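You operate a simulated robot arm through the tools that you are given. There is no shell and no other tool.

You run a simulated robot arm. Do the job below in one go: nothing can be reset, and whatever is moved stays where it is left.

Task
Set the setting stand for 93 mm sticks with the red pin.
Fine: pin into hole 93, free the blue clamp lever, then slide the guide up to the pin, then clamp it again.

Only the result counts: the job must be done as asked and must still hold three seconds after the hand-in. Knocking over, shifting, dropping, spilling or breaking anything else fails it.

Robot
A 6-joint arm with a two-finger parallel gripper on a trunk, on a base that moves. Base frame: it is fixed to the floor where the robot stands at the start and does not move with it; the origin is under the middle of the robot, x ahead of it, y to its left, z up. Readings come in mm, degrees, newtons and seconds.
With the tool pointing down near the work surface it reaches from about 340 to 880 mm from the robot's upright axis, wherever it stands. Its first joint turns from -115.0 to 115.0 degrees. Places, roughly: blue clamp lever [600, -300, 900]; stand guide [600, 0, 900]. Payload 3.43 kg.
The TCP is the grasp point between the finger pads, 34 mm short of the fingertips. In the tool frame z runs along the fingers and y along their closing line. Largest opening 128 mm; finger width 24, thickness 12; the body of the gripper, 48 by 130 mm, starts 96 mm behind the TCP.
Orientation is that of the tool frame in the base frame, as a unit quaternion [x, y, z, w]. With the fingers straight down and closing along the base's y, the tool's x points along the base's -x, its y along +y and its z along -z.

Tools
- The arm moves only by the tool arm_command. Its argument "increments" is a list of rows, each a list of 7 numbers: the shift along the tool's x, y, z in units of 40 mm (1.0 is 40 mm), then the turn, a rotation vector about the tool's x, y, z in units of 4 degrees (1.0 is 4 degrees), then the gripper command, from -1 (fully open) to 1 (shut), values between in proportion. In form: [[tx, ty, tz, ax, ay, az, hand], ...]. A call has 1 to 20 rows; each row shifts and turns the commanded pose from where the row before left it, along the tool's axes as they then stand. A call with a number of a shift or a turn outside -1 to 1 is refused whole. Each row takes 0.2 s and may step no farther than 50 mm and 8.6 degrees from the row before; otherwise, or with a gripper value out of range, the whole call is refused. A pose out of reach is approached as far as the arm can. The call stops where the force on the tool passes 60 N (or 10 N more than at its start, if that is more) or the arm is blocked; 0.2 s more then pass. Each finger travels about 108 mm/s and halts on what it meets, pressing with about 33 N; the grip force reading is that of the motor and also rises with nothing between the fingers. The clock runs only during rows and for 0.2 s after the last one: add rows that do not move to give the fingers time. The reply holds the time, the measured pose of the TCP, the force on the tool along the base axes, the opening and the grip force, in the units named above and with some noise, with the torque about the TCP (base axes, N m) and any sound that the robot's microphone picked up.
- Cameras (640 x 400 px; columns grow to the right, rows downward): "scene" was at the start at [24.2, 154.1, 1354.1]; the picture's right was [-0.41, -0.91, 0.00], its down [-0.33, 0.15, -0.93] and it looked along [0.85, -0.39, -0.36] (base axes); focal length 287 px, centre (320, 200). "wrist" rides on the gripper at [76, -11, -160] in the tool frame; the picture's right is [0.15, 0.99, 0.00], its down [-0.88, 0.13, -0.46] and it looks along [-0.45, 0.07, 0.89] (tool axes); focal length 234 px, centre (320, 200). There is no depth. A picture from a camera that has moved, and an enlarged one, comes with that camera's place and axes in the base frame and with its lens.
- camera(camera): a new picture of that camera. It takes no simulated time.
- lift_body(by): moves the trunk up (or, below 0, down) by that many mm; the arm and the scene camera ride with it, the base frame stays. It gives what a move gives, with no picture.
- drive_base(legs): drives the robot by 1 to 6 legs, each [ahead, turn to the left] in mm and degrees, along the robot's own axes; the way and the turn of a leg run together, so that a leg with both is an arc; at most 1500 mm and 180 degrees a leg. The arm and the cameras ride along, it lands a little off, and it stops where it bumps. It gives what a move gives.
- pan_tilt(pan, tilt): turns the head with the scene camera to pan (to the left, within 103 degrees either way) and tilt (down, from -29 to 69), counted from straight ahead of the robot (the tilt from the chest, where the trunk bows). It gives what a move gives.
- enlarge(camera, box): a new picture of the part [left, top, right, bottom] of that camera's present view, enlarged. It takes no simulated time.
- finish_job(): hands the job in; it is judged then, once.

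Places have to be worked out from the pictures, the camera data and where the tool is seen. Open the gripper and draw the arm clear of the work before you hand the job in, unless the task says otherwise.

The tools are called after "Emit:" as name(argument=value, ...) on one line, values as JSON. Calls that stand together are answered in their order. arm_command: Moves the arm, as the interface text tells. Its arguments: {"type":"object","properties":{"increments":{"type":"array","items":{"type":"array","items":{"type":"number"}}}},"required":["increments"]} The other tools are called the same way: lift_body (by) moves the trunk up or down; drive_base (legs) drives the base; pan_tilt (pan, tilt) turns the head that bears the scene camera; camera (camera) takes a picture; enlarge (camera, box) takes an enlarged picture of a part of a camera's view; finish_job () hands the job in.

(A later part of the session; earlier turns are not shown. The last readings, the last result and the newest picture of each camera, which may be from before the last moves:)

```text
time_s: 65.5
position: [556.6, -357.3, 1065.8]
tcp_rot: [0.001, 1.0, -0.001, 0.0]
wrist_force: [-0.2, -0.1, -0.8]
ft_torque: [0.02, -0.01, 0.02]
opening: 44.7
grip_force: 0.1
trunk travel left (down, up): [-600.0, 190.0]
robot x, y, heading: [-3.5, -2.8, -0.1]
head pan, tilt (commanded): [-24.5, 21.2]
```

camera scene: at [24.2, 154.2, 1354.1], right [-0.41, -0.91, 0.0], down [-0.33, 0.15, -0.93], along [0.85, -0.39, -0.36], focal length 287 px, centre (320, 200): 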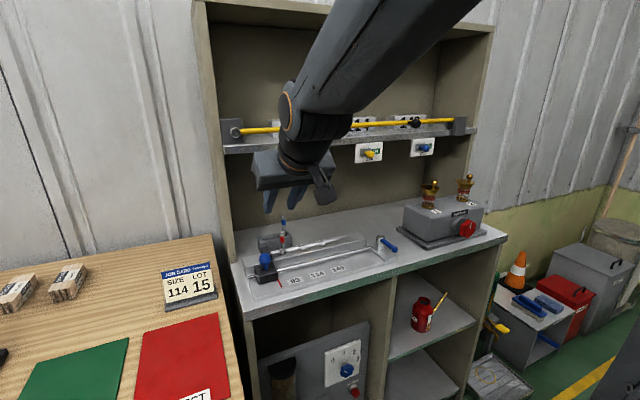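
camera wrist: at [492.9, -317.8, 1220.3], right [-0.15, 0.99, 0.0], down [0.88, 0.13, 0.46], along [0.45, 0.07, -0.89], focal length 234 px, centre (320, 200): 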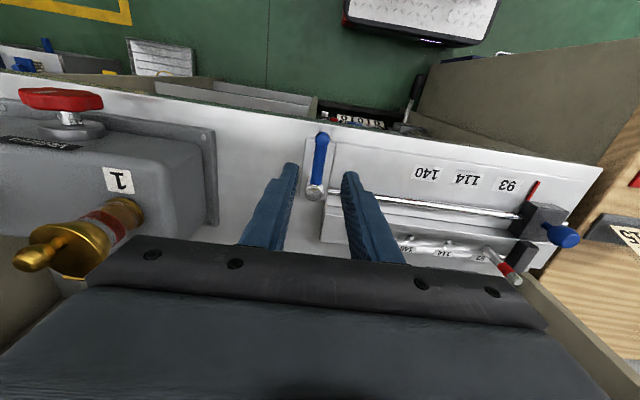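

The tool is vertical at zero yaw. I'll move across in front of the stand to the guide side at y = 26, z = 1090.

Emit:
arm_command(increments=[[0, 0.96, -0.0625, 0, 0, 0, 0.3], [0, 0.96, -0.0625, 0, 0, 0, 0.3], [0, 0.96, -0.0625, 0, 0, 0, 0.3], [0, 0.96, -0.0625, 0, 0, 0, 0.3], [0, 0.96, -0.0625, 0, 0, 0, 0.3], [0, 0.96, -0.0625, 0, 0, 0, 0.3], [0, 0.96, -0.0625, 0, 0, 0, 0.3], [0, 0.96, -0.0625, 0, 0, 0, 0.3], [0, 0.96, -0.0625, 0, 0, 0, 0.3], [0, 0.96, -0.0625, 0, 0, 0, 0.3], [0, 0, 0, 0, 0, 0, 0.3]])

Emit:
camera(camera="wrist")

Emit:
enlarge(camera="wrist", box=[240, 130, 400, 270])

Emit:
enlarge(camera="scene", box=[230, 200, 330, 300])

```text
time_s: 67.9
position: [556.7, 27.5, 1089.7]
tcp_rot: [0.001, 1.0, -0.001, 0.0]
wrist_force: [-0.5, 0.6, 0.1]
ft_torque: [0.0, 0.01, 0.01]
opening: 44.9
grip_force: 0.2
trunk travel left (down, up): [-600.0, 190.0]
robot x, y, heading: [-0.1, -4.5, -0.2]
head pan, tilt (commanded): [-24.5, 21.2]
```

```text
taken
camera wrist: at [481.6, 15.9, 1250.6], right [-0.15, 0.99, 0.0], down [0.88, 0.13, 0.46], along [0.45, 0.06, -0.89], focal length 234 px, centre (320, 200)
```

wrist: 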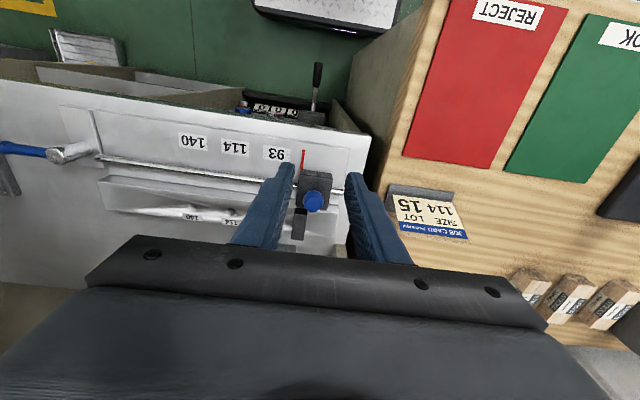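

```text
2.86 times, centred on (320, 200) of wrist
camera zoom: at [481.6, 15.9, 1250.6], right [-0.15, 0.99, 0.0], down [0.88, 0.13, 0.46], along [0.45, 0.06, -0.89], focal length 669 px, centre (320, 200)
```

zoom: 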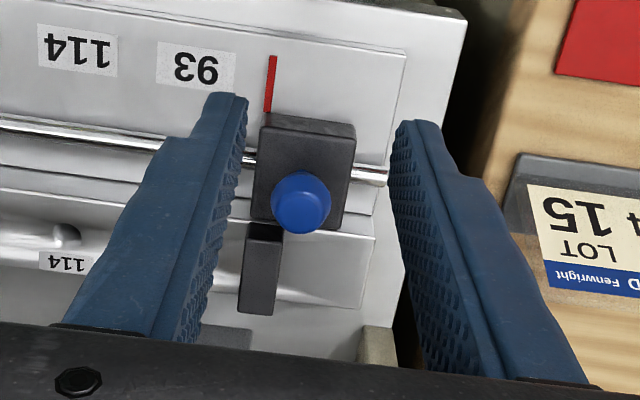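

```text
4.00 times, centred on (280, 250) of scene
camera zoom: at [24.2, 154.2, 1354.1], right [-0.41, -0.91, 0.0], down [-0.33, 0.15, -0.93], along [0.85, -0.39, -0.36], focal length 1149 px, centre (480, 0)
```

zoom: 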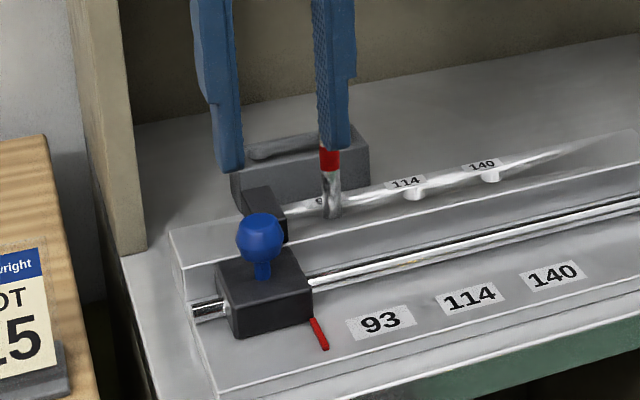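

The knob is at about (627, 28, 967). I'll move forward over it at the same height and re-check the centring.

Emit:
arm_command(increments=[[-0.875, 0.0125, 0, 0, 0, 0, 0.3], [-0.875, 0.0125, 0, 0, 0, 0, 0.3], [0, 0, 0, 0, 0, 0, 0.3]])

Emit:
enlarge(camera="wrist", box=[240, 90, 400, 230])

Emit:
enlarge(camera="scene", box=[230, 180, 330, 280])

```text
time_s: 68.7
position: [627.7, 25.5, 1090.5]
tcp_rot: [0.0, 1.0, 0.0, 0.0]
wrist_force: [-0.1, -1.2, -0.4]
ft_torque: [0.0, -0.01, 0.0]
opening: 44.9
grip_force: 0.1
trunk travel left (down, up): [-600.0, 190.0]
robot x, y, heading: [0.5, -2.6, 0.1]
head pan, tilt (commanded): [-24.5, 21.2]
```

```text
2.86 times, centred on (320, 160) of wrist
camera zoom: at [551.8, 15.7, 1250.3], right [-0.15, 0.99, 0.0], down [0.88, 0.13, 0.46], along [0.45, 0.07, -0.89], focal length 669 px, centre (320, 314)
```

zoom: 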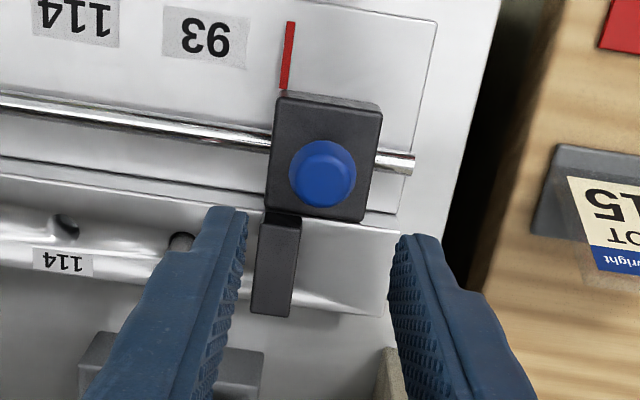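

```text
4.00 times, centred on (280, 230) of scene
camera zoom: at [24.2, 154.2, 1354.1], right [-0.41, -0.91, 0.0], down [-0.33, 0.15, -0.93], along [0.85, -0.39, -0.36], focal length 1149 px, centre (480, 80)
```

zoom: 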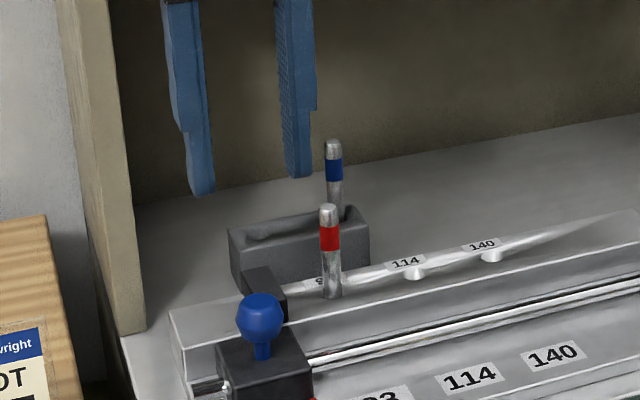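

The knob centre is (627.5, 28), 1.2 mm off the tool axis. I'll descend with the fingers straddling it to TCP z 984 (fingertips about 950, above the block top of about 940).

Emit:
arm_command(increments=[[0, 0.03, 0.9, 0, 0, 0, 0.3], [0, 0, 0.9, 0, 0, 0, 0.3], [0, 0, 0.5, 0, 0, 0, 0.3], [0, 0, 0.3, 0, 0, 0, 0.3], [0, 0, 0, 0, 0, 0, 0.3]])

Emit:
enlarge(camera="wrist", box=[240, 110, 400, 250])

Emit:
enlarge(camera="scene", box=[230, 200, 330, 300])

```text
time_s: 69.9
position: [626.5, 28.4, 986.9]
tcp_rot: [0.0, 1.0, 0.0, 0.0]
wrist_force: [-0.4, 0.1, -0.6]
ft_torque: [-0.05, -0.03, -0.01]
opening: 44.9
grip_force: 0.1
trunk travel left (down, up): [-600.0, 190.0]
robot x, y, heading: [-3.1, -0.1, -0.1]
head pan, tilt (commanded): [-24.5, 21.2]
```

```text
2.86 times, centred on (320, 180) of wrist
camera zoom: at [551.2, 17.2, 1146.6], right [-0.15, 0.99, 0.0], down [0.88, 0.13, 0.46], along [0.45, 0.07, -0.89], focal length 669 px, centre (320, 257)
```

zoom: 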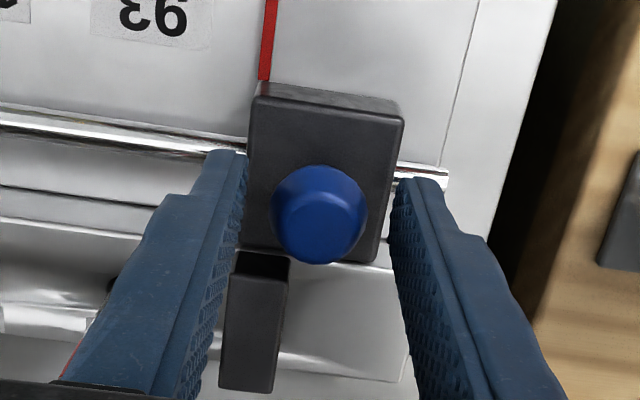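

```text
4.00 times, centred on (280, 250) of scene
camera zoom: at [24.2, 154.2, 1354.1], right [-0.41, -0.91, 0.0], down [-0.33, 0.15, -0.93], along [0.85, -0.39, -0.36], focal length 1149 px, centre (480, 0)
```

zoom: 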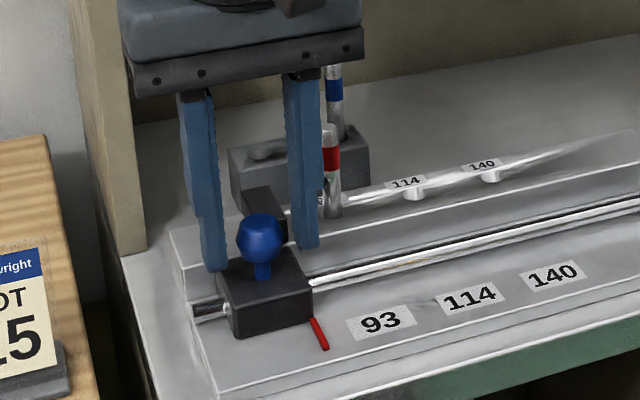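

Aligned: the knob centre falls on the tool axis. Closing on the knob.

Emit:
arm_command(increments=[[0, 0, 0, 0, 0, 0, 0.5], [0, 0, 0, 0, 0, 0, 0.7], [0, 0, 0, 0, 0, 0, 1], [0, 0, 0, 0, 0, 0, 1]])

Emit:
enlarge(camera="wrist", box=[240, 110, 400, 250])

```text
time_s: 70.9
position: [627.1, 28.4, 985.5]
tcp_rot: [0.001, 1.0, 0.0, 0.0]
wrist_force: [0.2, -1.7, -1.0]
ft_torque: [0.06, -0.15, 0.02]
opening: 29.5
grip_force: 44.7
trunk travel left (down, up): [-600.0, 190.0]
robot x, y, heading: [-0.5, -2.6, 0.1]
head pan, tilt (commanded): [-24.5, 21.2]
```

```text
2.86 times, centred on (320, 180) of wrist
camera zoom: at [551.2, 17.0, 1146.7], right [-0.15, 0.99, 0.0], down [0.88, 0.13, 0.46], along [0.45, 0.06, -0.89], focal length 669 px, centre (320, 257)
```

zoom: 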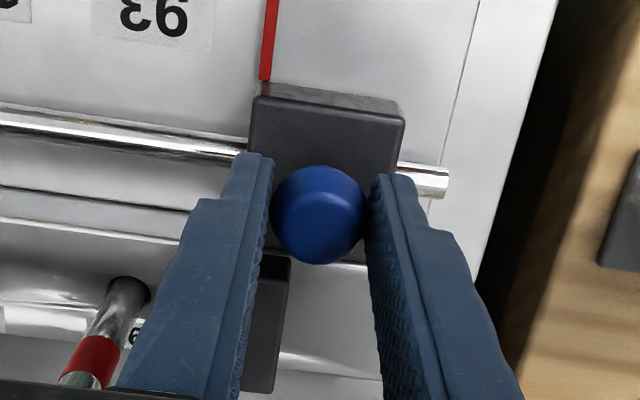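

The knob is held. I'll slide the guide towards the pin (-y), first 16 mm, watching the force to be sure it's really free.

Emit:
arm_command(increments=[[0, -0.1, 0, 0, 0, 0, 1], [0, -0.1, 0, 0, 0, 0, 1], [0, -0.1, 0, 0, 0, 0, 1], [0, -0.1, 0, 0, 0, 0, 1], [0, 0, 0, 0, 0, 0, 1]])

Emit:
enlarge(camera="wrist", box=[240, 110, 400, 250])

Emit:
enlarge(camera="scene", box=[230, 200, 330, 300])

```text
time_s: 72.1
position: [626.9, 11.1, 987.7]
tcp_rot: [0.0, 1.0, 0.0, 0.002]
wrist_force: [1.6, 0.6, 5.6]
ft_torque: [0.11, 0.66, 0.01]
opening: 29.4
grip_force: 45.2
trunk travel left (down, up): [-600.0, 190.0]
robot x, y, heading: [6.4, 0.4, -0.2]
head pan, tilt (commanded): [-24.5, 21.2]
```

```text
2.86 times, centred on (320, 180) of wrist
camera zoom: at [550.9, 1.1, 1146.6], right [-0.15, 0.99, 0.0], down [0.88, 0.13, 0.46], along [0.45, 0.07, -0.89], focal length 669 px, centre (320, 257)
```

zoom: 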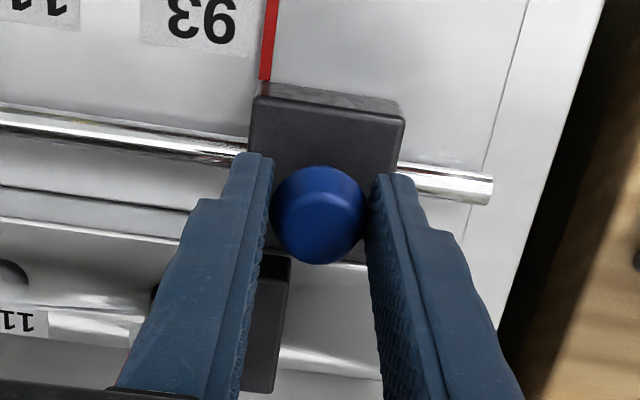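

```text
4.00 times, centred on (280, 250) of scene
camera zoom: at [24.2, 154.3, 1354.1], right [-0.41, -0.91, 0.0], down [-0.33, 0.15, -0.93], along [0.85, -0.39, -0.36], focal length 1149 px, centre (480, 0)
```

zoom: 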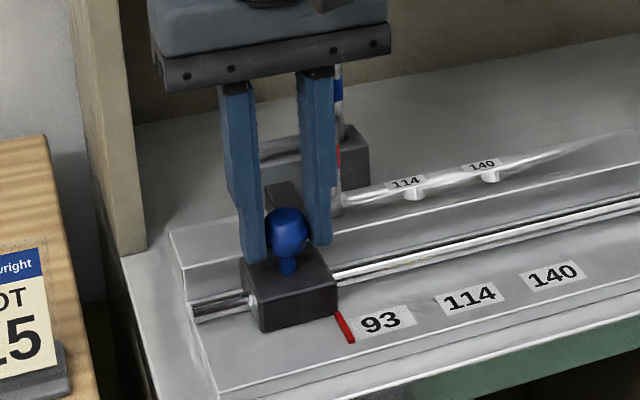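

It slides freely, so the clamp is free. About 16 mm remain; I'll move 12 mm more in 3 mm steps.

Emit:
arm_command(increments=[[0, -0.075, 0, 0, 0, 0, 1], [0, -0.075, 0, 0, 0, 0, 1], [0, -0.075, 0, 0, 0, 0, 1], [0, -0.075, 0, 0, 0, 0, 1], [0, 0, 0, 0, 0, 0, 1]])

Emit:
camera(camera="wrist")

Emit:
enlarge(camera="scene", box=[250, 210, 320, 270])

```text
time_s: 73.3
position: [626.4, -0.8, 986.4]
tcp_rot: [0.001, 1.0, -0.001, 0.001]
wrist_force: [1.1, 0.0, 4.6]
ft_torque: [0.08, -0.63, -0.06]
opening: 29.5
grip_force: 45.1
trunk travel left (down, up): [-600.0, 190.0]
robot x, y, heading: [4.8, -2.2, 0.0]
head pan, tilt (commanded): [-24.5, 21.2]
```

```text
taken
camera wrist: at [550.9, -11.0, 1146.7], right [-0.15, 0.99, 0.0], down [0.88, 0.13, 0.46], along [0.45, 0.06, -0.89], focal length 234 px, centre (320, 200)
```

wrist: 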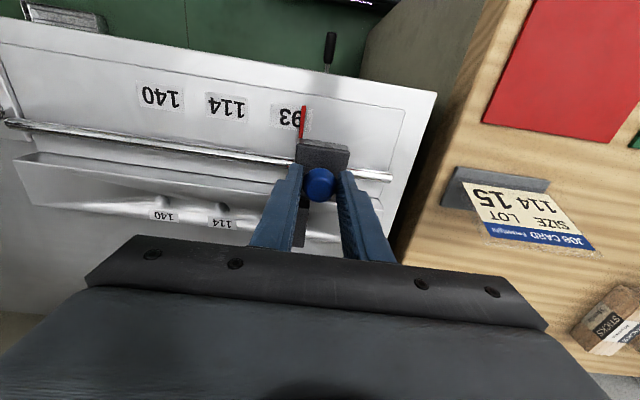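

```text
6.67 times, centred on (285, 240) of scene
camera zoom: at [24.1, 154.3, 1354.1], right [-0.41, -0.91, 0.0], down [-0.33, 0.15, -0.93], along [0.85, -0.39, -0.36], focal length 1914 px, centre (553, -67)
```

zoom: 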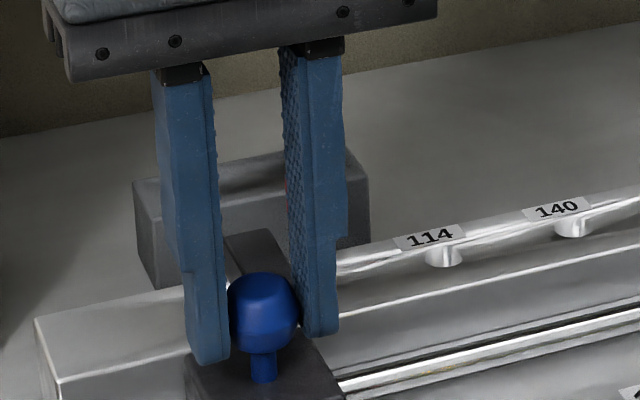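

The finger hides the pin, so I'll go by feel: 1 mm steps, 4 mm in all, then check the y force.

Emit:
arm_command(increments=[[0, -0.025, 0, 0, 0, 0, 1], [0, -0.025, 0, 0, 0, 0, 1], [0, -0.025, 0, 0, 0, 0, 1], [0, -0.025, 0, 0, 0, 0, 1], [0, 0, 0, 0, 0, 0, 1]])

```text
time_s: 74.5
position: [627.6, -3.7, 987.8]
tcp_rot: [-0.001, 1.0, -0.001, 0.0]
wrist_force: [0.7, 1.0, 6.4]
ft_torque: [0.11, 0.36, 0.04]
opening: 29.3
grip_force: 44.9
trunk travel left (down, up): [-600.0, 190.0]
robot x, y, heading: [0.3, -1.0, -0.3]
head pan, tilt (commanded): [-24.5, 21.2]
```

No contact yet (1 N). I'll go another 2 mm in 0.5 mm steps.

Emit:
arm_command(increments=[[0, -0.0125, 0, 0, 0, 0, 1], [0, -0.0125, 0, 0, 0, 0, 1], [0, -0.0125, 0, 0, 0, 0, 1], [0, -0.0125, 0, 0, 0, 0, 1], [0, 0, 0, 0, 0, 0, 1]])

Emit:
enlarge(camera="wrist", box=[250, 170, 350, 270])

```text
time_s: 75.7
position: [627.1, -5.5, 986.5]
tcp_rot: [-0.001, 1.0, 0.0, 0.001]
wrist_force: [-0.1, 5.5, 4.8]
ft_torque: [0.28, -0.02, -0.02]
opening: 29.7
grip_force: 45.4
trunk travel left (down, up): [-600.0, 190.0]
robot x, y, heading: [4.6, 0.4, -0.0]
head pan, tilt (commanded): [-24.5, 21.2]
```

```text
4.00 times, centred on (300, 220) of wrist
camera zoom: at [550.9, -16.0, 1146.6], right [-0.15, 0.99, 0.0], down [0.88, 0.13, 0.46], along [0.45, 0.07, -0.89], focal length 937 px, centre (400, 120)
```

zoom: 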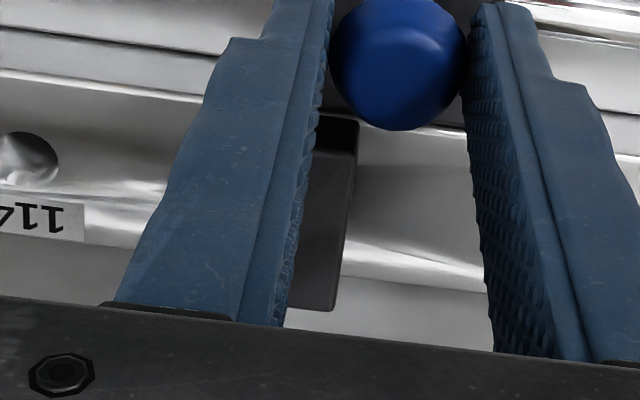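

Contact begins (5.5 N). I'll press 1 mm more to make sure the guide is seated against the pin.

Emit:
arm_command(increments=[[0, -0.0125, 0, 0, 0, 0, 1], [0, -0.0125, 0, 0, 0, 0, 1], [0, 0, 0, 0, 0, 0, 1]])

```text
time_s: 76.5
position: [626.6, -7.4, 986.3]
tcp_rot: [0.0, 1.0, -0.001, 0.001]
wrist_force: [1.3, 14.2, 4.3]
ft_torque: [0.46, -0.11, 0.06]
opening: 29.5
grip_force: 44.3
trunk travel left (down, up): [-600.0, 190.0]
robot x, y, heading: [0.4, -3.4, -0.0]
head pan, tilt (commanded): [-24.5, 21.2]
```

14 N against the pin: the guide is firmly up to it. I'll open the fingers and lift straight up.

Emit:
arm_command(increments=[[0, 0, 0, 0, 0, 0, 0.3], [0, 0, 0, 0, 0, 0, 0.3], [0, 0, 0, 0, 0, 0, 0.3]])

Emit:
arm_command(increments=[[0, 0, -0.4, 0, 0, 0, 0.3], [0, 0, -0.8, 0, 0, 0, 0.3], [0, 0, -0.8, 0, 0, 0, 0.3], [0, 0, -0.7, 0, 0, 0, 0.3], [0, 0, 0, 0, 0, 0, 0.3]])

Emit:
enlarge(camera="wrist", box=[220, 110, 400, 270])

Emit:
enlarge(camera="scene", box=[240, 205, 340, 295])

```text
time_s: 77.3
position: [626.1, -7.7, 986.1]
tcp_rot: [0.001, 1.0, 0.0, 0.001]
wrist_force: [0.2, 0.3, 0.3]
ft_torque: [0.0, 0.01, -0.04]
opening: 44.9
grip_force: 0.0
trunk travel left (down, up): [-600.0, 190.0]
robot x, y, heading: [0.1, -3.5, -0.2]
head pan, tilt (commanded): [-24.5, 21.2]
```

```text
time_s: 78.5
position: [626.5, -8.0, 1093.6]
tcp_rot: [0.0, 1.0, 0.0, 0.0]
wrist_force: [-0.3, -0.2, 0.7]
ft_torque: [-0.01, 0.02, 0.0]
opening: 44.7
grip_force: 0.1
trunk travel left (down, up): [-600.0, 190.0]
robot x, y, heading: [-3.0, -2.0, -0.3]
head pan, tilt (commanded): [-24.5, 21.2]
```

```text
2.50 times, centred on (310, 190) of wrist
camera zoom: at [550.1, -17.8, 1254.8], right [-0.15, 0.99, 0.0], down [0.88, 0.13, 0.46], along [0.45, 0.07, -0.89], focal length 585 px, centre (345, 225)
```

zoom: 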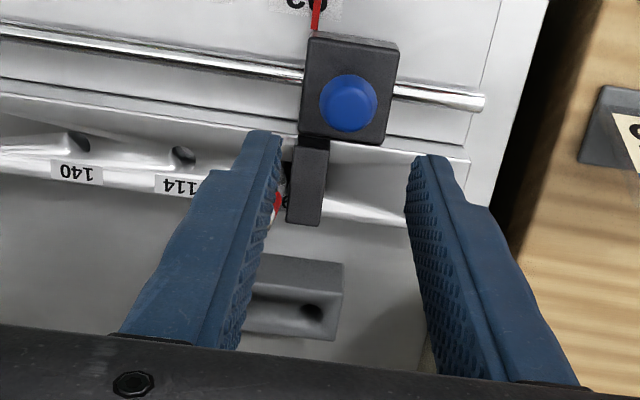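

```text
4.44 times, centred on (290, 250) of scene
camera zoom: at [24.3, 154.3, 1354.1], right [-0.41, -0.91, 0.0], down [-0.33, 0.15, -0.93], along [0.85, -0.39, -0.36], focal length 1276 px, centre (453, -22)
```

zoom: 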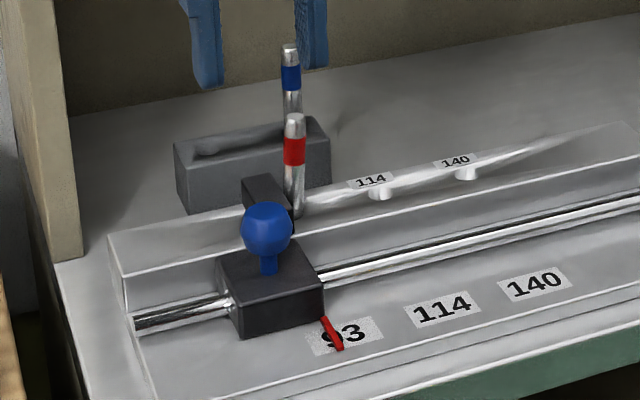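

The guide arm now sits against the pin. I'll back the arm off 60 mm in -x and zoom on the contact from both cameras.

Emit:
arm_command(increments=[[0.75, 0, -0.1, 0, 0, 0, 0.3], [0.75, 0, -0.1, 0, 0, 0, 0.3], [0, 0, 0, 0, 0, 0, 0.3]])

Emit:
enlarge(camera="scene", box=[285, 222, 317, 248])

Emit:
enlarge(camera="wrist", box=[260, 180, 340, 240])

```text
time_s: 79.3
position: [566.3, -7.0, 1103.1]
tcp_rot: [0.0, 1.0, 0.0, 0.0]
wrist_force: [1.3, 0.0, 0.5]
ft_torque: [0.04, -0.03, 0.0]
opening: 44.8
grip_force: 0.2
trunk travel left (down, up): [-600.0, 190.0]
robot x, y, heading: [0.3, 3.8, -0.1]
head pan, tilt (commanded): [-24.5, 21.2]
```

```text
15.38 times, centred on (301, 235) of scene
camera zoom: at [24.3, 154.3, 1354.1], right [-0.41, -0.91, 0.0], down [-0.33, 0.15, -0.93], along [0.85, -0.39, -0.36], focal length 4418 px, centre (612, -338)
```

zoom: 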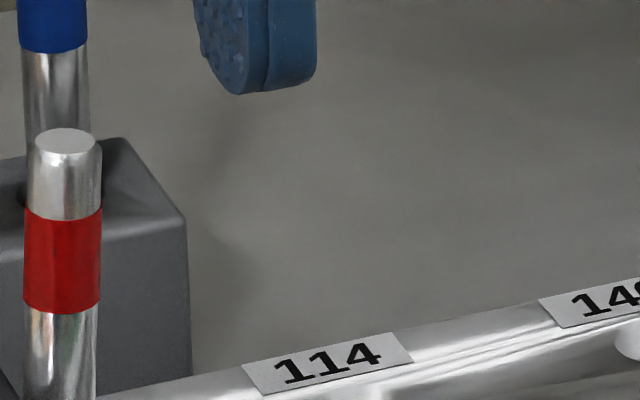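

```text
6.67 times, centred on (300, 210) of wrist
camera zoom: at [490.8, -17.7, 1262.5], right [-0.15, 0.99, 0.0], down [0.88, 0.13, 0.46], along [0.45, 0.07, -0.89], focal length 1561 px, centre (453, 133)
```

zoom: 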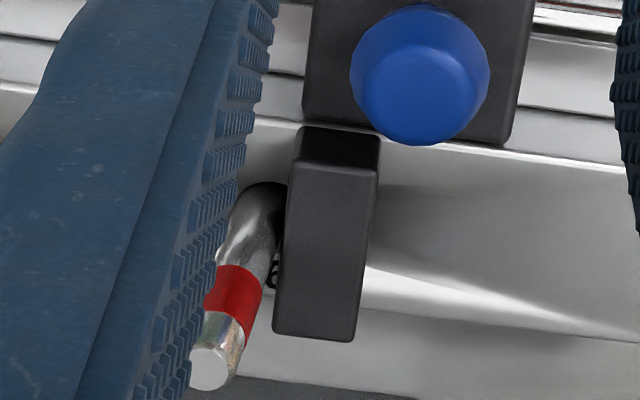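

The wrist view shows the pin against the guide arm. I'll check the contact in the scene view from the other side.

Emit:
enlarge(camera="scene", box=[278, 228, 310, 258])

Emit:
enlarge(camera="wrist", box=[280, 196, 312, 220])

```text
13.33 times, centred on (294, 243) of scene
camera zoom: at [24.3, 154.3, 1354.1], right [-0.41, -0.91, 0.0], down [-0.33, 0.15, -0.93], along [0.85, -0.39, -0.36], focal length 3829 px, centre (667, -373)
```

zoom: 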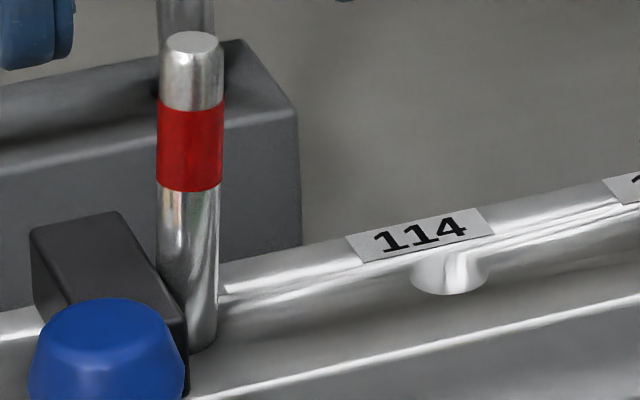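

```text
16.00 times, centred on (296, 208) of wrist
camera zoom: at [490.8, -17.7, 1262.5], right [-0.15, 0.99, 0.0], down [0.88, 0.13, 0.46], along [0.45, 0.07, -0.89], focal length 3747 px, centre (704, 72)
```

zoom: 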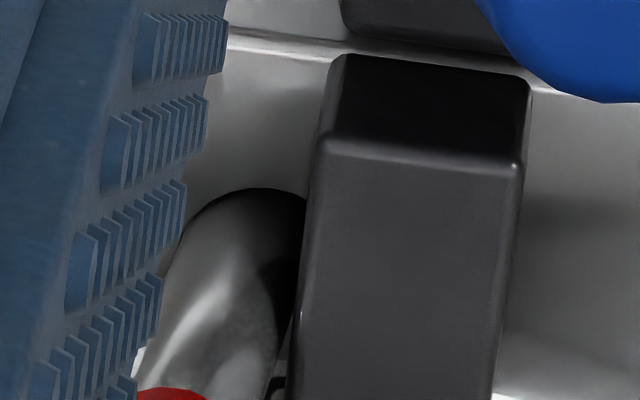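

The guide arm touches the pin in both views. Now for re-clamping: I'll return to the lever side at a safe x and yaw the tool 92° to match the lever as before.

Emit:
arm_command(increments=[[0.03, -0.967, 0.078, 0, 0, 0, 0.45], [0.03, -0.967, 0.078, 0, 0, 0, 0.45], [0.03, -0.967, 0.078, 0, 0, 0, 0.45], [0.03, -0.967, 0.078, 0, 0, 0, 0.45], [0.03, -0.967, 0.078, 0, 0, 0, 0.45], [0.03, -0.967, 0.078, 0, 0, 0, 0.45], [0.03, -0.967, 0.078, 0, 0, 0, 0.45], [0.03, -0.967, 0.078, 0, 0, 0, 0.45], [0.03, -0.967, 0.078, 0, 0, 0, 0.45], [0, 0, 0, 0, 0, 0, 0.45]])

Emit:
arm_command(increments=[[0, 0, 0, 0, 0, -1, 0.45], [0, 0, 0, 0, 0, -1, 0.45], [0, 0, 0, 0, 0, -1, 0.45], [0, 0, 0, 0, 0, -1, 0.45], [0, 0, 0, 0, 0, -1, 0.45], [0, 0, 0, 0, 0, -1, 0.45], [0, 0, 0, 0, 0, -1, 0.45], [0, 0, 0, 0, 0, -1, 0.45], [0, 0, 0, 0, 0, -1, 0.45], [0, 0, 0, 0, 0, -1, 0.45], [0, 0, 0, 0, 0, -1, 0.45], [0, 0, 0, 0, 0, -1, 0.45], [0, 0, 0, 0, 0, -1, 0.45], [0, 0, 0, 0, 0, -1, 0.45], [0, 0, 0, 0, 0, -1, 0.45], [0, 0, 0, 0, 0, -1, 0.45], [0, 0, 0, 0, 0, -1, 0.45], [0, 0, 0, 0, 0, -1, 0.45], [0, 0, 0, 0, 0, -1, 0.45], [0, 0, 0, 0, 0, -1, 0.45]])

Emit:
arm_command(increments=[[0, 0, 0, 0, 0, -1, 0.45], [0, 0, 0, 0, 0, -1, 0.45], [0, 0, 0, 0, 0, -0.5, 0.45], [0, 0, 0, 0, 0, 0, 0.45]])

Emit:
camera(camera="wrist")

Emit:
camera(camera="scene")

```text
time_s: 81.5
position: [554.3, -356.5, 1075.0]
tcp_rot: [0.0, 1.0, -0.001, 0.0]
wrist_force: [0.7, 0.9, -0.3]
ft_torque: [0.0, 0.02, 0.03]
opening: 35.1
grip_force: 0.1
trunk travel left (down, up): [-600.0, 190.0]
robot x, y, heading: [1.4, -4.7, -0.0]
head pan, tilt (commanded): [-24.5, 21.2]
```

```text
time_s: 85.7
position: [555.9, -355.3, 1075.3]
tcp_rot: [-0.642, 0.767, -0.002, 0.0]
wrist_force: [0.3, 0.6, -0.9]
ft_torque: [-0.03, 0.01, 0.04]
opening: 35.2
grip_force: 0.0
trunk travel left (down, up): [-600.0, 190.0]
robot x, y, heading: [1.7, 0.9, -0.0]
head pan, tilt (commanded): [-24.5, 21.2]
```

```text
time_s: 86.7
position: [556.2, -355.9, 1075.1]
tcp_rot: [0.707, -0.707, 0.0, 0.001]
wrist_force: [-0.2, -0.1, 0.1]
ft_torque: [0.01, -0.01, 0.0]
opening: 35.5
grip_force: 0.1
trunk travel left (down, up): [-600.0, 190.0]
robot x, y, heading: [1.8, -3.2, 0.2]
head pan, tilt (commanded): [-24.5, 21.2]
```

```text
taken
camera wrist: at [566.8, -430.1, 1235.2], right [-0.99, -0.15, 0.0], down [-0.13, 0.88, 0.45], along [-0.07, 0.45, -0.89], focal length 234 px, centre (320, 200)
```

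wrist: 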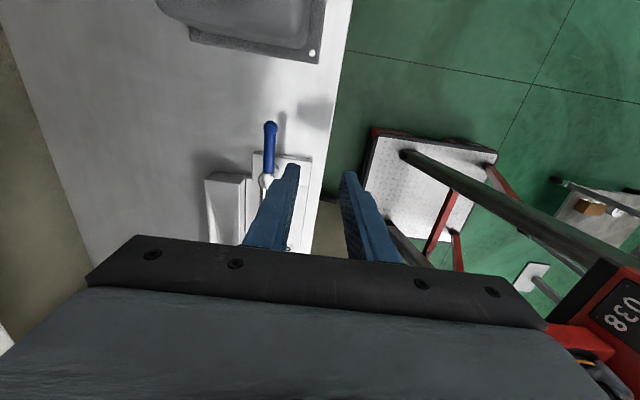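

```text
taken
camera scene: at [24.2, 154.2, 1354.1], right [-0.41, -0.91, 0.0], down [-0.33, 0.15, -0.93], along [0.85, -0.39, -0.36], focal length 287 px, centre (320, 200)
```

scene: 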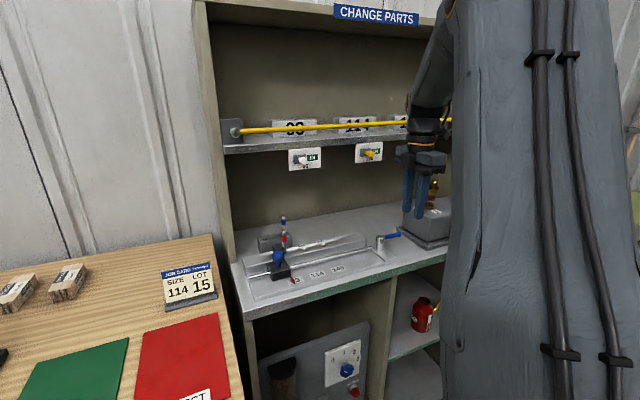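

The lever is pointing -y with its ball at (617, -374). I'll go down to z 1012 first, to stay below the cards, then move +x over the lever.

Emit:
arm_command(increments=[[0, 0, 0.8, 0, 0, 0, 0.45], [0, 0, 0.775, 0, 0, 0, 0.45], [0, -0.5, 0, 0, 0, 0, 0.45], [-0.04, -0.5, 0, 0, 0, 0, 0.45], [-0.035, -0.5, 0, 0, 0, 0, 0.45], [0, 0, 0, 0, 0, 0, 0.45]])

Emit:
enlarge(camera="wrist", box=[230, 100, 410, 250])

Emit:
enlarge(camera="scene", box=[340, 120, 460, 270])

```text
time_s: 88.1
position: [616.0, -352.6, 1012.8]
tcp_rot: [-0.707, 0.707, -0.001, -0.001]
wrist_force: [0.4, 0.6, 0.5]
ft_torque: [0.0, -0.01, 0.01]
opening: 35.2
grip_force: 0.0
trunk travel left (down, up): [-600.0, 190.0]
robot x, y, heading: [-0.4, -0.9, -0.2]
head pan, tilt (commanded): [-24.5, 21.2]
```

```text
2.67 times, centred on (320, 175) of wrist
camera zoom: at [626.6, -427.5, 1172.0], right [-0.99, -0.15, 0.0], down [-0.13, 0.88, 0.45], along [-0.07, 0.45, -0.89], focal length 624 px, centre (320, 267)
```

zoom: 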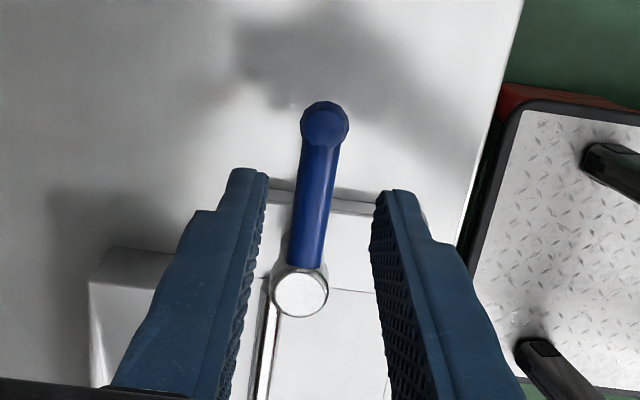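

```text
2.67 times, centred on (400, 195) of scene
camera zoom: at [24.2, 154.2, 1354.1], right [-0.41, -0.91, 0.0], down [-0.33, 0.15, -0.93], along [0.85, -0.39, -0.36], focal length 766 px, centre (107, 213)
```

zoom: 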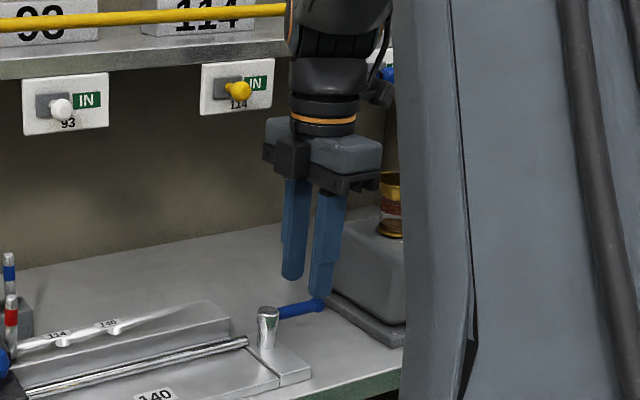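

Centred over the handle. I'll descend to z 969 and narrow the gap.

Emit:
arm_command(increments=[[0, 0, 0.55, 0, 0, 0, 0.45], [0, 0, 0.54, 0, 0, 0, 0.45], [0, 0, 0, 0, 0, 0, 0.45], [0, 0, 0, 0, 0, 0, 0.6], [0, 0, 0, 0, 0, 0, 0.69], [0, 0, 0, 0, 0, 0, 0.69]])

Emit:
enlarge(camera="wrist", box=[240, 110, 400, 250])

```text
time_s: 89.5
position: [615.5, -352.9, 968.8]
tcp_rot: [0.707, -0.707, 0.001, 0.001]
wrist_force: [0.3, 0.4, -0.4]
ft_torque: [0.02, 0.0, 0.01]
opening: 19.9
grip_force: 0.1
trunk travel left (down, up): [-600.0, 190.0]
robot x, y, heading: [-1.1, -4.9, -0.0]
head pan, tilt (commanded): [-24.5, 21.2]
```

```text
2.86 times, centred on (320, 180) of wrist
camera zoom: at [626.4, -427.8, 1128.3], right [-0.99, -0.15, 0.0], down [-0.13, 0.88, 0.45], along [-0.07, 0.45, -0.89], focal length 669 px, centre (320, 257)
```

zoom: 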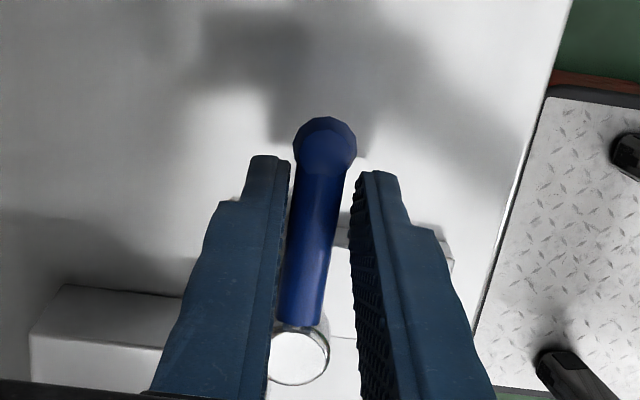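

The handle is between the fingers. I'll swing it back clockwise, 40° first.

Emit:
arm_command(increments=[[-0.0028, 0.0812, 0, 0, 0, 1, 0.69], [-0.0028, 0.0812, 0, 0, 0, 1, 0.69], [-0.0028, 0.0812, 0, 0, 0, 1, 0.69], [-0.0028, 0.0812, 0, 0, 0, 1, 0.69], [-0.0028, 0.0812, 0, 0, 0, 1, 0.69], [-0.0028, 0.0812, 0, 0, 0, 1, 0.69], [-0.0028, 0.0812, 0, 0, 0, 1, 0.69], [-0.0028, 0.0812, 0, 0, 0, 1, 0.69], [-0.0028, 0.0812, 0, 0, 0, 1, 0.69], [-0.0028, 0.0812, 0, 0, 0, 1, 0.69], [0, 0, 0, 0, 0, 0, 0.69]])

Emit:
enlarge(camera="wrist", box=[240, 110, 400, 250])

```text
time_s: 91.9
position: [585.5, -342.2, 968.2]
tcp_rot: [-0.423, 0.906, 0.0, 0.0]
wrist_force: [-0.2, -0.4, -0.2]
ft_torque: [0.01, -0.03, -0.01]
opening: 20.1
grip_force: 0.2
trunk travel left (down, up): [-600.0, 190.0]
robot x, y, heading: [-1.6, -2.3, 0.1]
head pan, tilt (commanded): [-24.5, 21.2]
```

```text
2.86 times, centred on (320, 180) of wrist
camera zoom: at [545.4, -406.3, 1128.4], right [-0.85, 0.53, 0.0], down [0.47, 0.76, 0.46], along [0.24, 0.39, -0.89], focal length 669 px, centre (320, 257)
```

zoom: 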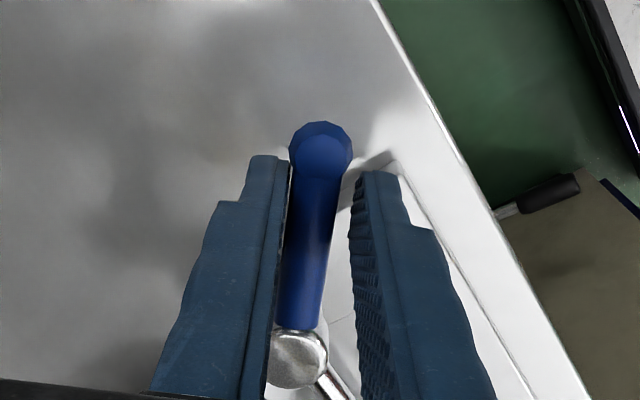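

The lever follows smoothly. I'll do another 40°.

Emit:
arm_command(increments=[[-0.0028, 0.0812, 0, 0, 0, 1, 0.69], [-0.0028, 0.0812, 0, 0, 0, 1, 0.69], [-0.0028, 0.0812, 0, 0, 0, 1, 0.69], [-0.0028, 0.0812, 0, 0, 0, 1, 0.69], [-0.0028, 0.0812, 0, 0, 0, 1, 0.69], [-0.0028, 0.0812, 0, 0, 0, 1, 0.69], [-0.0028, 0.0812, 0, 0, 0, 1, 0.69], [-0.0028, 0.0812, 0, 0, 0, 1, 0.69], [-0.0028, 0.0812, 0, 0, 0, 1, 0.69], [-0.0028, 0.0812, 0, 0, 0, 1, 0.69], [0, 0, 0, 0, 0, 0, 0.69]])

Emit:
enlarge(camera="wrist", box=[240, 110, 400, 250])

Emit:
enlarge(camera="scene", box=[340, 180, 440, 280])

```text
time_s: 94.3
position: [570.4, -315.9, 967.5]
tcp_rot: [-0.087, 0.996, -0.001, 0.0]
wrist_force: [0.7, -0.8, -0.5]
ft_torque: [-0.01, -0.03, 0.01]
opening: 20.2
grip_force: 0.3
trunk travel left (down, up): [-600.0, 190.0]
robot x, y, heading: [-3.1, 0.6, -0.1]
head pan, tilt (commanded): [-24.5, 21.2]
```

```text
2.86 times, centred on (320, 180) of wrist
camera zoom: at [497.4, -338.2, 1128.0], right [-0.31, 0.95, 0.0], down [0.84, 0.28, 0.46], along [0.43, 0.14, -0.89], focal length 669 px, centre (320, 257)
```

zoom: 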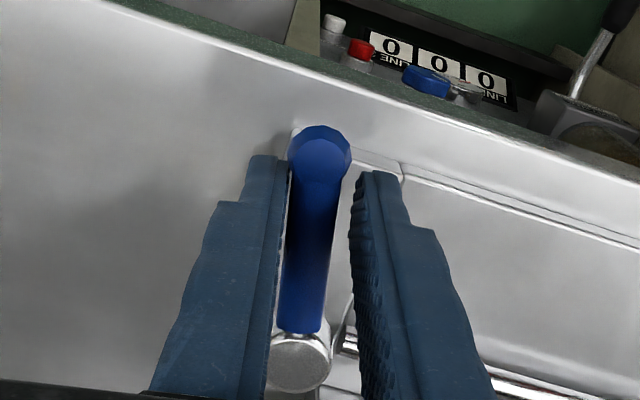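

```text
4.00 times, centred on (390, 230) of scene
camera zoom: at [24.2, 154.2, 1354.1], right [-0.41, -0.91, 0.0], down [-0.33, 0.15, -0.93], along [0.85, -0.39, -0.36], focal length 1149 px, centre (40, 80)
```

zoom: 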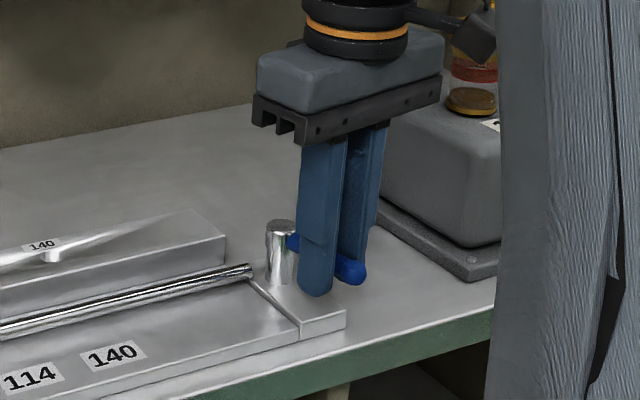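

Tool yaw is 10° and the lever is near its end. I'll continue in 2° steps and watch for the clamp's stop.

Emit:
arm_command(increments=[[-0.001, 0.0406, 0, 0, 0, 0.5, 0.69], [-0.001, 0.0406, 0, 0, 0, 0.5, 0.69], [-0.001, 0.0406, 0, 0, 0, 0.5, 0.69], [-0.001, 0.0406, 0, 0, 0, 0.5, 0.69], [0, 0, 0, 0, 0, 0, 0.69]])

Emit:
arm_command(increments=[[-0.001, 0.0406, 0, 0, 0, 0.5, 0.69], [-0.001, 0.0406, 0, 0, 0, 0.5, 0.69], [0, 0, 0, 0, 0, 0, 0.69]])

Emit:
enlarge(camera="wrist", box=[240, 110, 400, 250])

```text
time_s: 95.5
position: [570.2, -309.5, 968.6]
tcp_rot: [-0.016, 1.0, -0.001, -0.001]
wrist_force: [0.0, -0.3, 0.4]
ft_torque: [-0.02, -0.02, -0.02]
opening: 20.2
grip_force: 0.2
trunk travel left (down, up): [-600.0, 190.0]
robot x, y, heading: [-1.5, -2.3, -0.1]
head pan, tilt (commanded): [-24.5, 21.2]
```

```text
time_s: 96.3
position: [569.2, -304.2, 968.5]
tcp_rot: [0.019, 1.0, -0.001, 0.001]
wrist_force: [0.9, -0.1, -0.1]
ft_torque: [-0.05, 0.0, -0.02]
opening: 20.3
grip_force: 0.7
trunk travel left (down, up): [-600.0, 190.0]
robot x, y, heading: [1.7, -2.6, -0.0]
head pan, tilt (commanded): [-24.5, 21.2]
```

```text
2.86 times, centred on (320, 180) of wrist
camera zoom: at [493.0, -312.7, 1127.9], right [-0.11, 0.99, 0.0], down [0.88, 0.1, 0.46], along [0.45, 0.05, -0.89], focal length 669 px, centre (320, 257)
```

zoom: 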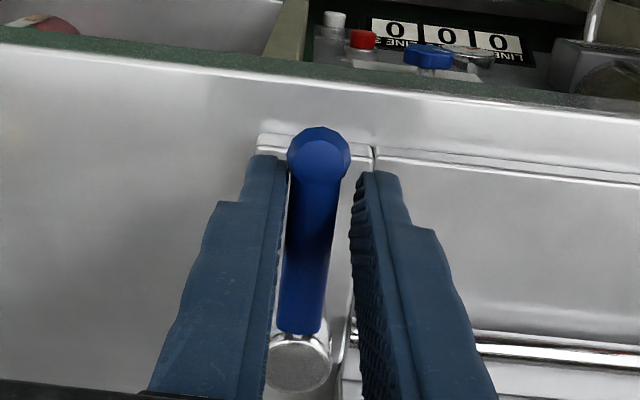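

The lever is back within about 1° of its original direction, still without resistance. I'll press on in 1° steps to find the clamp stop.

Emit:
arm_command(increments=[[0, 0.0203, 0, 0, 0, 0.25, 0.69], [0, 0.0203, 0, 0, 0, 0.25, 0.69], [0, 0, 0, 0, 0, 0, 0.69]])

Emit:
arm_command(increments=[[0, 0.0203, 0, 0, 0, 0.25, 0.69], [0, 0.0203, 0, 0, 0, 0.25, 0.69], [0, 0, 0, 0, 0, 0, 0.69]])

Emit:
enlarge(camera="wrist", box=[240, 110, 400, 250])

```text
time_s: 97.1
position: [570.0, -305.1, 968.2]
tcp_rot: [0.036, 0.999, -0.001, 0.001]
wrist_force: [0.6, -5.4, -2.6]
ft_torque: [-0.07, -0.05, 0.1]
opening: 22.8
grip_force: 3.5
trunk travel left (down, up): [-600.0, 190.0]
robot x, y, heading: [-1.9, -5.1, 0.1]
head pan, tilt (commanded): [-24.5, 21.2]
```

```text
time_s: 97.9
position: [569.7, -303.1, 967.6]
tcp_rot: [0.053, 0.999, -0.001, 0.001]
wrist_force: [3.5, -10.9, 0.0]
ft_torque: [-0.18, -0.15, 0.18]
opening: 25.3
grip_force: 5.2
trunk travel left (down, up): [-600.0, 190.0]
robot x, y, heading: [2.6, 0.8, -0.1]
head pan, tilt (commanded): [-24.5, 21.2]
```

```text
2.86 times, centred on (320, 180) of wrist
camera zoom: at [493.3, -305.1, 1128.1], right [-0.04, 1.0, 0.0], down [0.89, 0.04, 0.46], along [0.46, 0.02, -0.89], focal length 669 px, centre (320, 257)
```

zoom: 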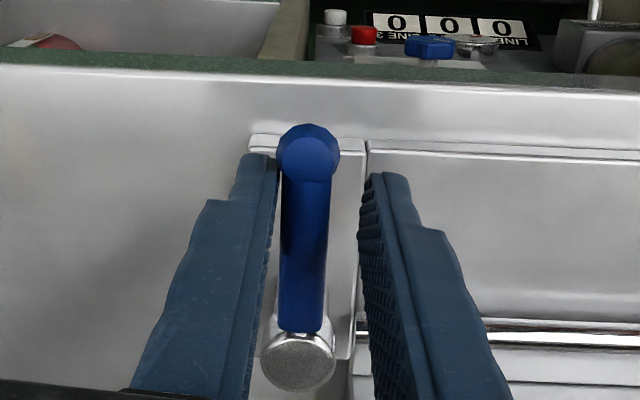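

It's at the stop (11 N) and pointing as originally. I'll give it one slightly firmer press, then back off.

Emit:
arm_command(increments=[[0, 0.03, 0, 0, 0, 0, 0.69], [0, 0.03, 0, 0, 0, 0, 0.69], [0, 0, 0, 0, 0, 0, 0.69]])

Emit:
enlarge(camera="wrist", box=[240, 110, 400, 250])

```text
time_s: 98.7
position: [571.1, -301.3, 968.0]
tcp_rot: [0.054, 0.999, -0.001, 0.0]
wrist_force: [3.3, -16.4, -2.0]
ft_torque: [-0.23, -0.14, 0.26]
opening: 28.8
grip_force: 8.3
trunk travel left (down, up): [-600.0, 190.0]
robot x, y, heading: [2.2, -0.7, -0.3]
head pan, tilt (commanded): [-24.5, 21.2]
```

```text
2.86 times, centred on (320, 180) of wrist
camera zoom: at [493.5, -303.1, 1128.1], right [-0.04, 1.0, 0.0], down [0.89, 0.04, 0.46], along [0.46, 0.02, -0.89], focal length 669 px, centre (320, 257)
```

zoom: 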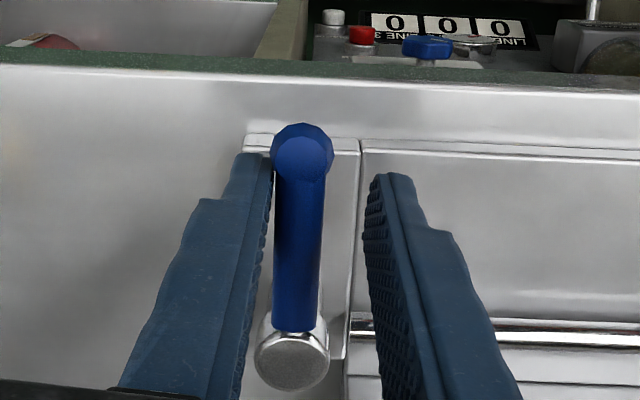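

The lever is hard against its clamp stop. I'll ease back to centre, open, and lift straight clear.

Emit:
arm_command(increments=[[0, -0.07, 0, 0, 0, 0, 0.6], [0, -0.07, 0, 0, 0, 0, 0.45], [0, 0, 0, 0, 0, 0, 0.4], [0, 0, 0, 0, 0, 0, 0.4], [0, 0, -0.4, 0, 0, 0, 0.4], [0, 0, -0.8, 0, 0, 0, 0.4], [0, 0, -0.8, 0, 0, 0, 0.4], [0, 0, -0.8, 0, 0, 0, 0.4], [0, 0, 0, 0, 0, 0, 0.4]])

Emit:
camera(camera="wrist")

Emit:
enlarge(camera="scene", box=[240, 200, 420, 310])

```text
time_s: 100.7
position: [569.0, -306.7, 1080.2]
tcp_rot: [0.052, 0.999, 0.0, 0.0]
wrist_force: [0.5, 0.1, -0.7]
ft_torque: [0.01, -0.01, -0.01]
opening: 38.3
grip_force: 0.0
trunk travel left (down, up): [-600.0, 190.0]
robot x, y, heading: [3.7, -2.1, -0.0]
head pan, tilt (commanded): [-24.5, 21.2]
```

```text
taken
camera wrist: at [491.7, -307.6, 1241.1], right [-0.04, 1.0, 0.0], down [0.89, 0.04, 0.46], along [0.46, 0.02, -0.89], focal length 234 px, centre (320, 200)
```

wrist: 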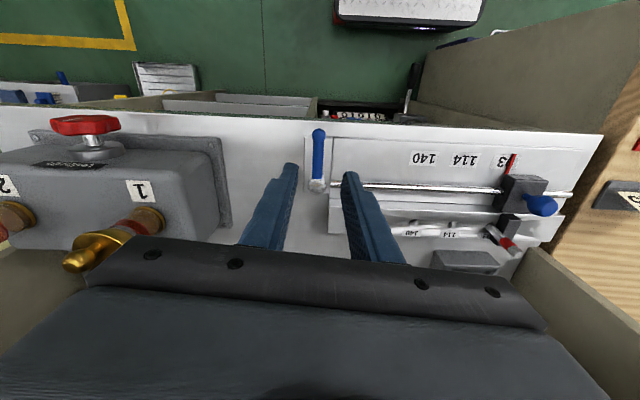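

```text
3.56 times, centred on (330, 255) of scene
camera zoom: at [24.3, 154.1, 1354.1], right [-0.41, -0.91, 0.0], down [-0.33, 0.15, -0.93], along [0.85, -0.39, -0.36], focal length 1021 px, centre (284, 4)
```

zoom: 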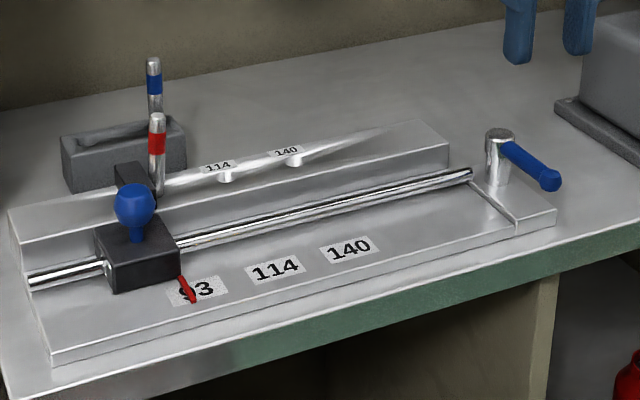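

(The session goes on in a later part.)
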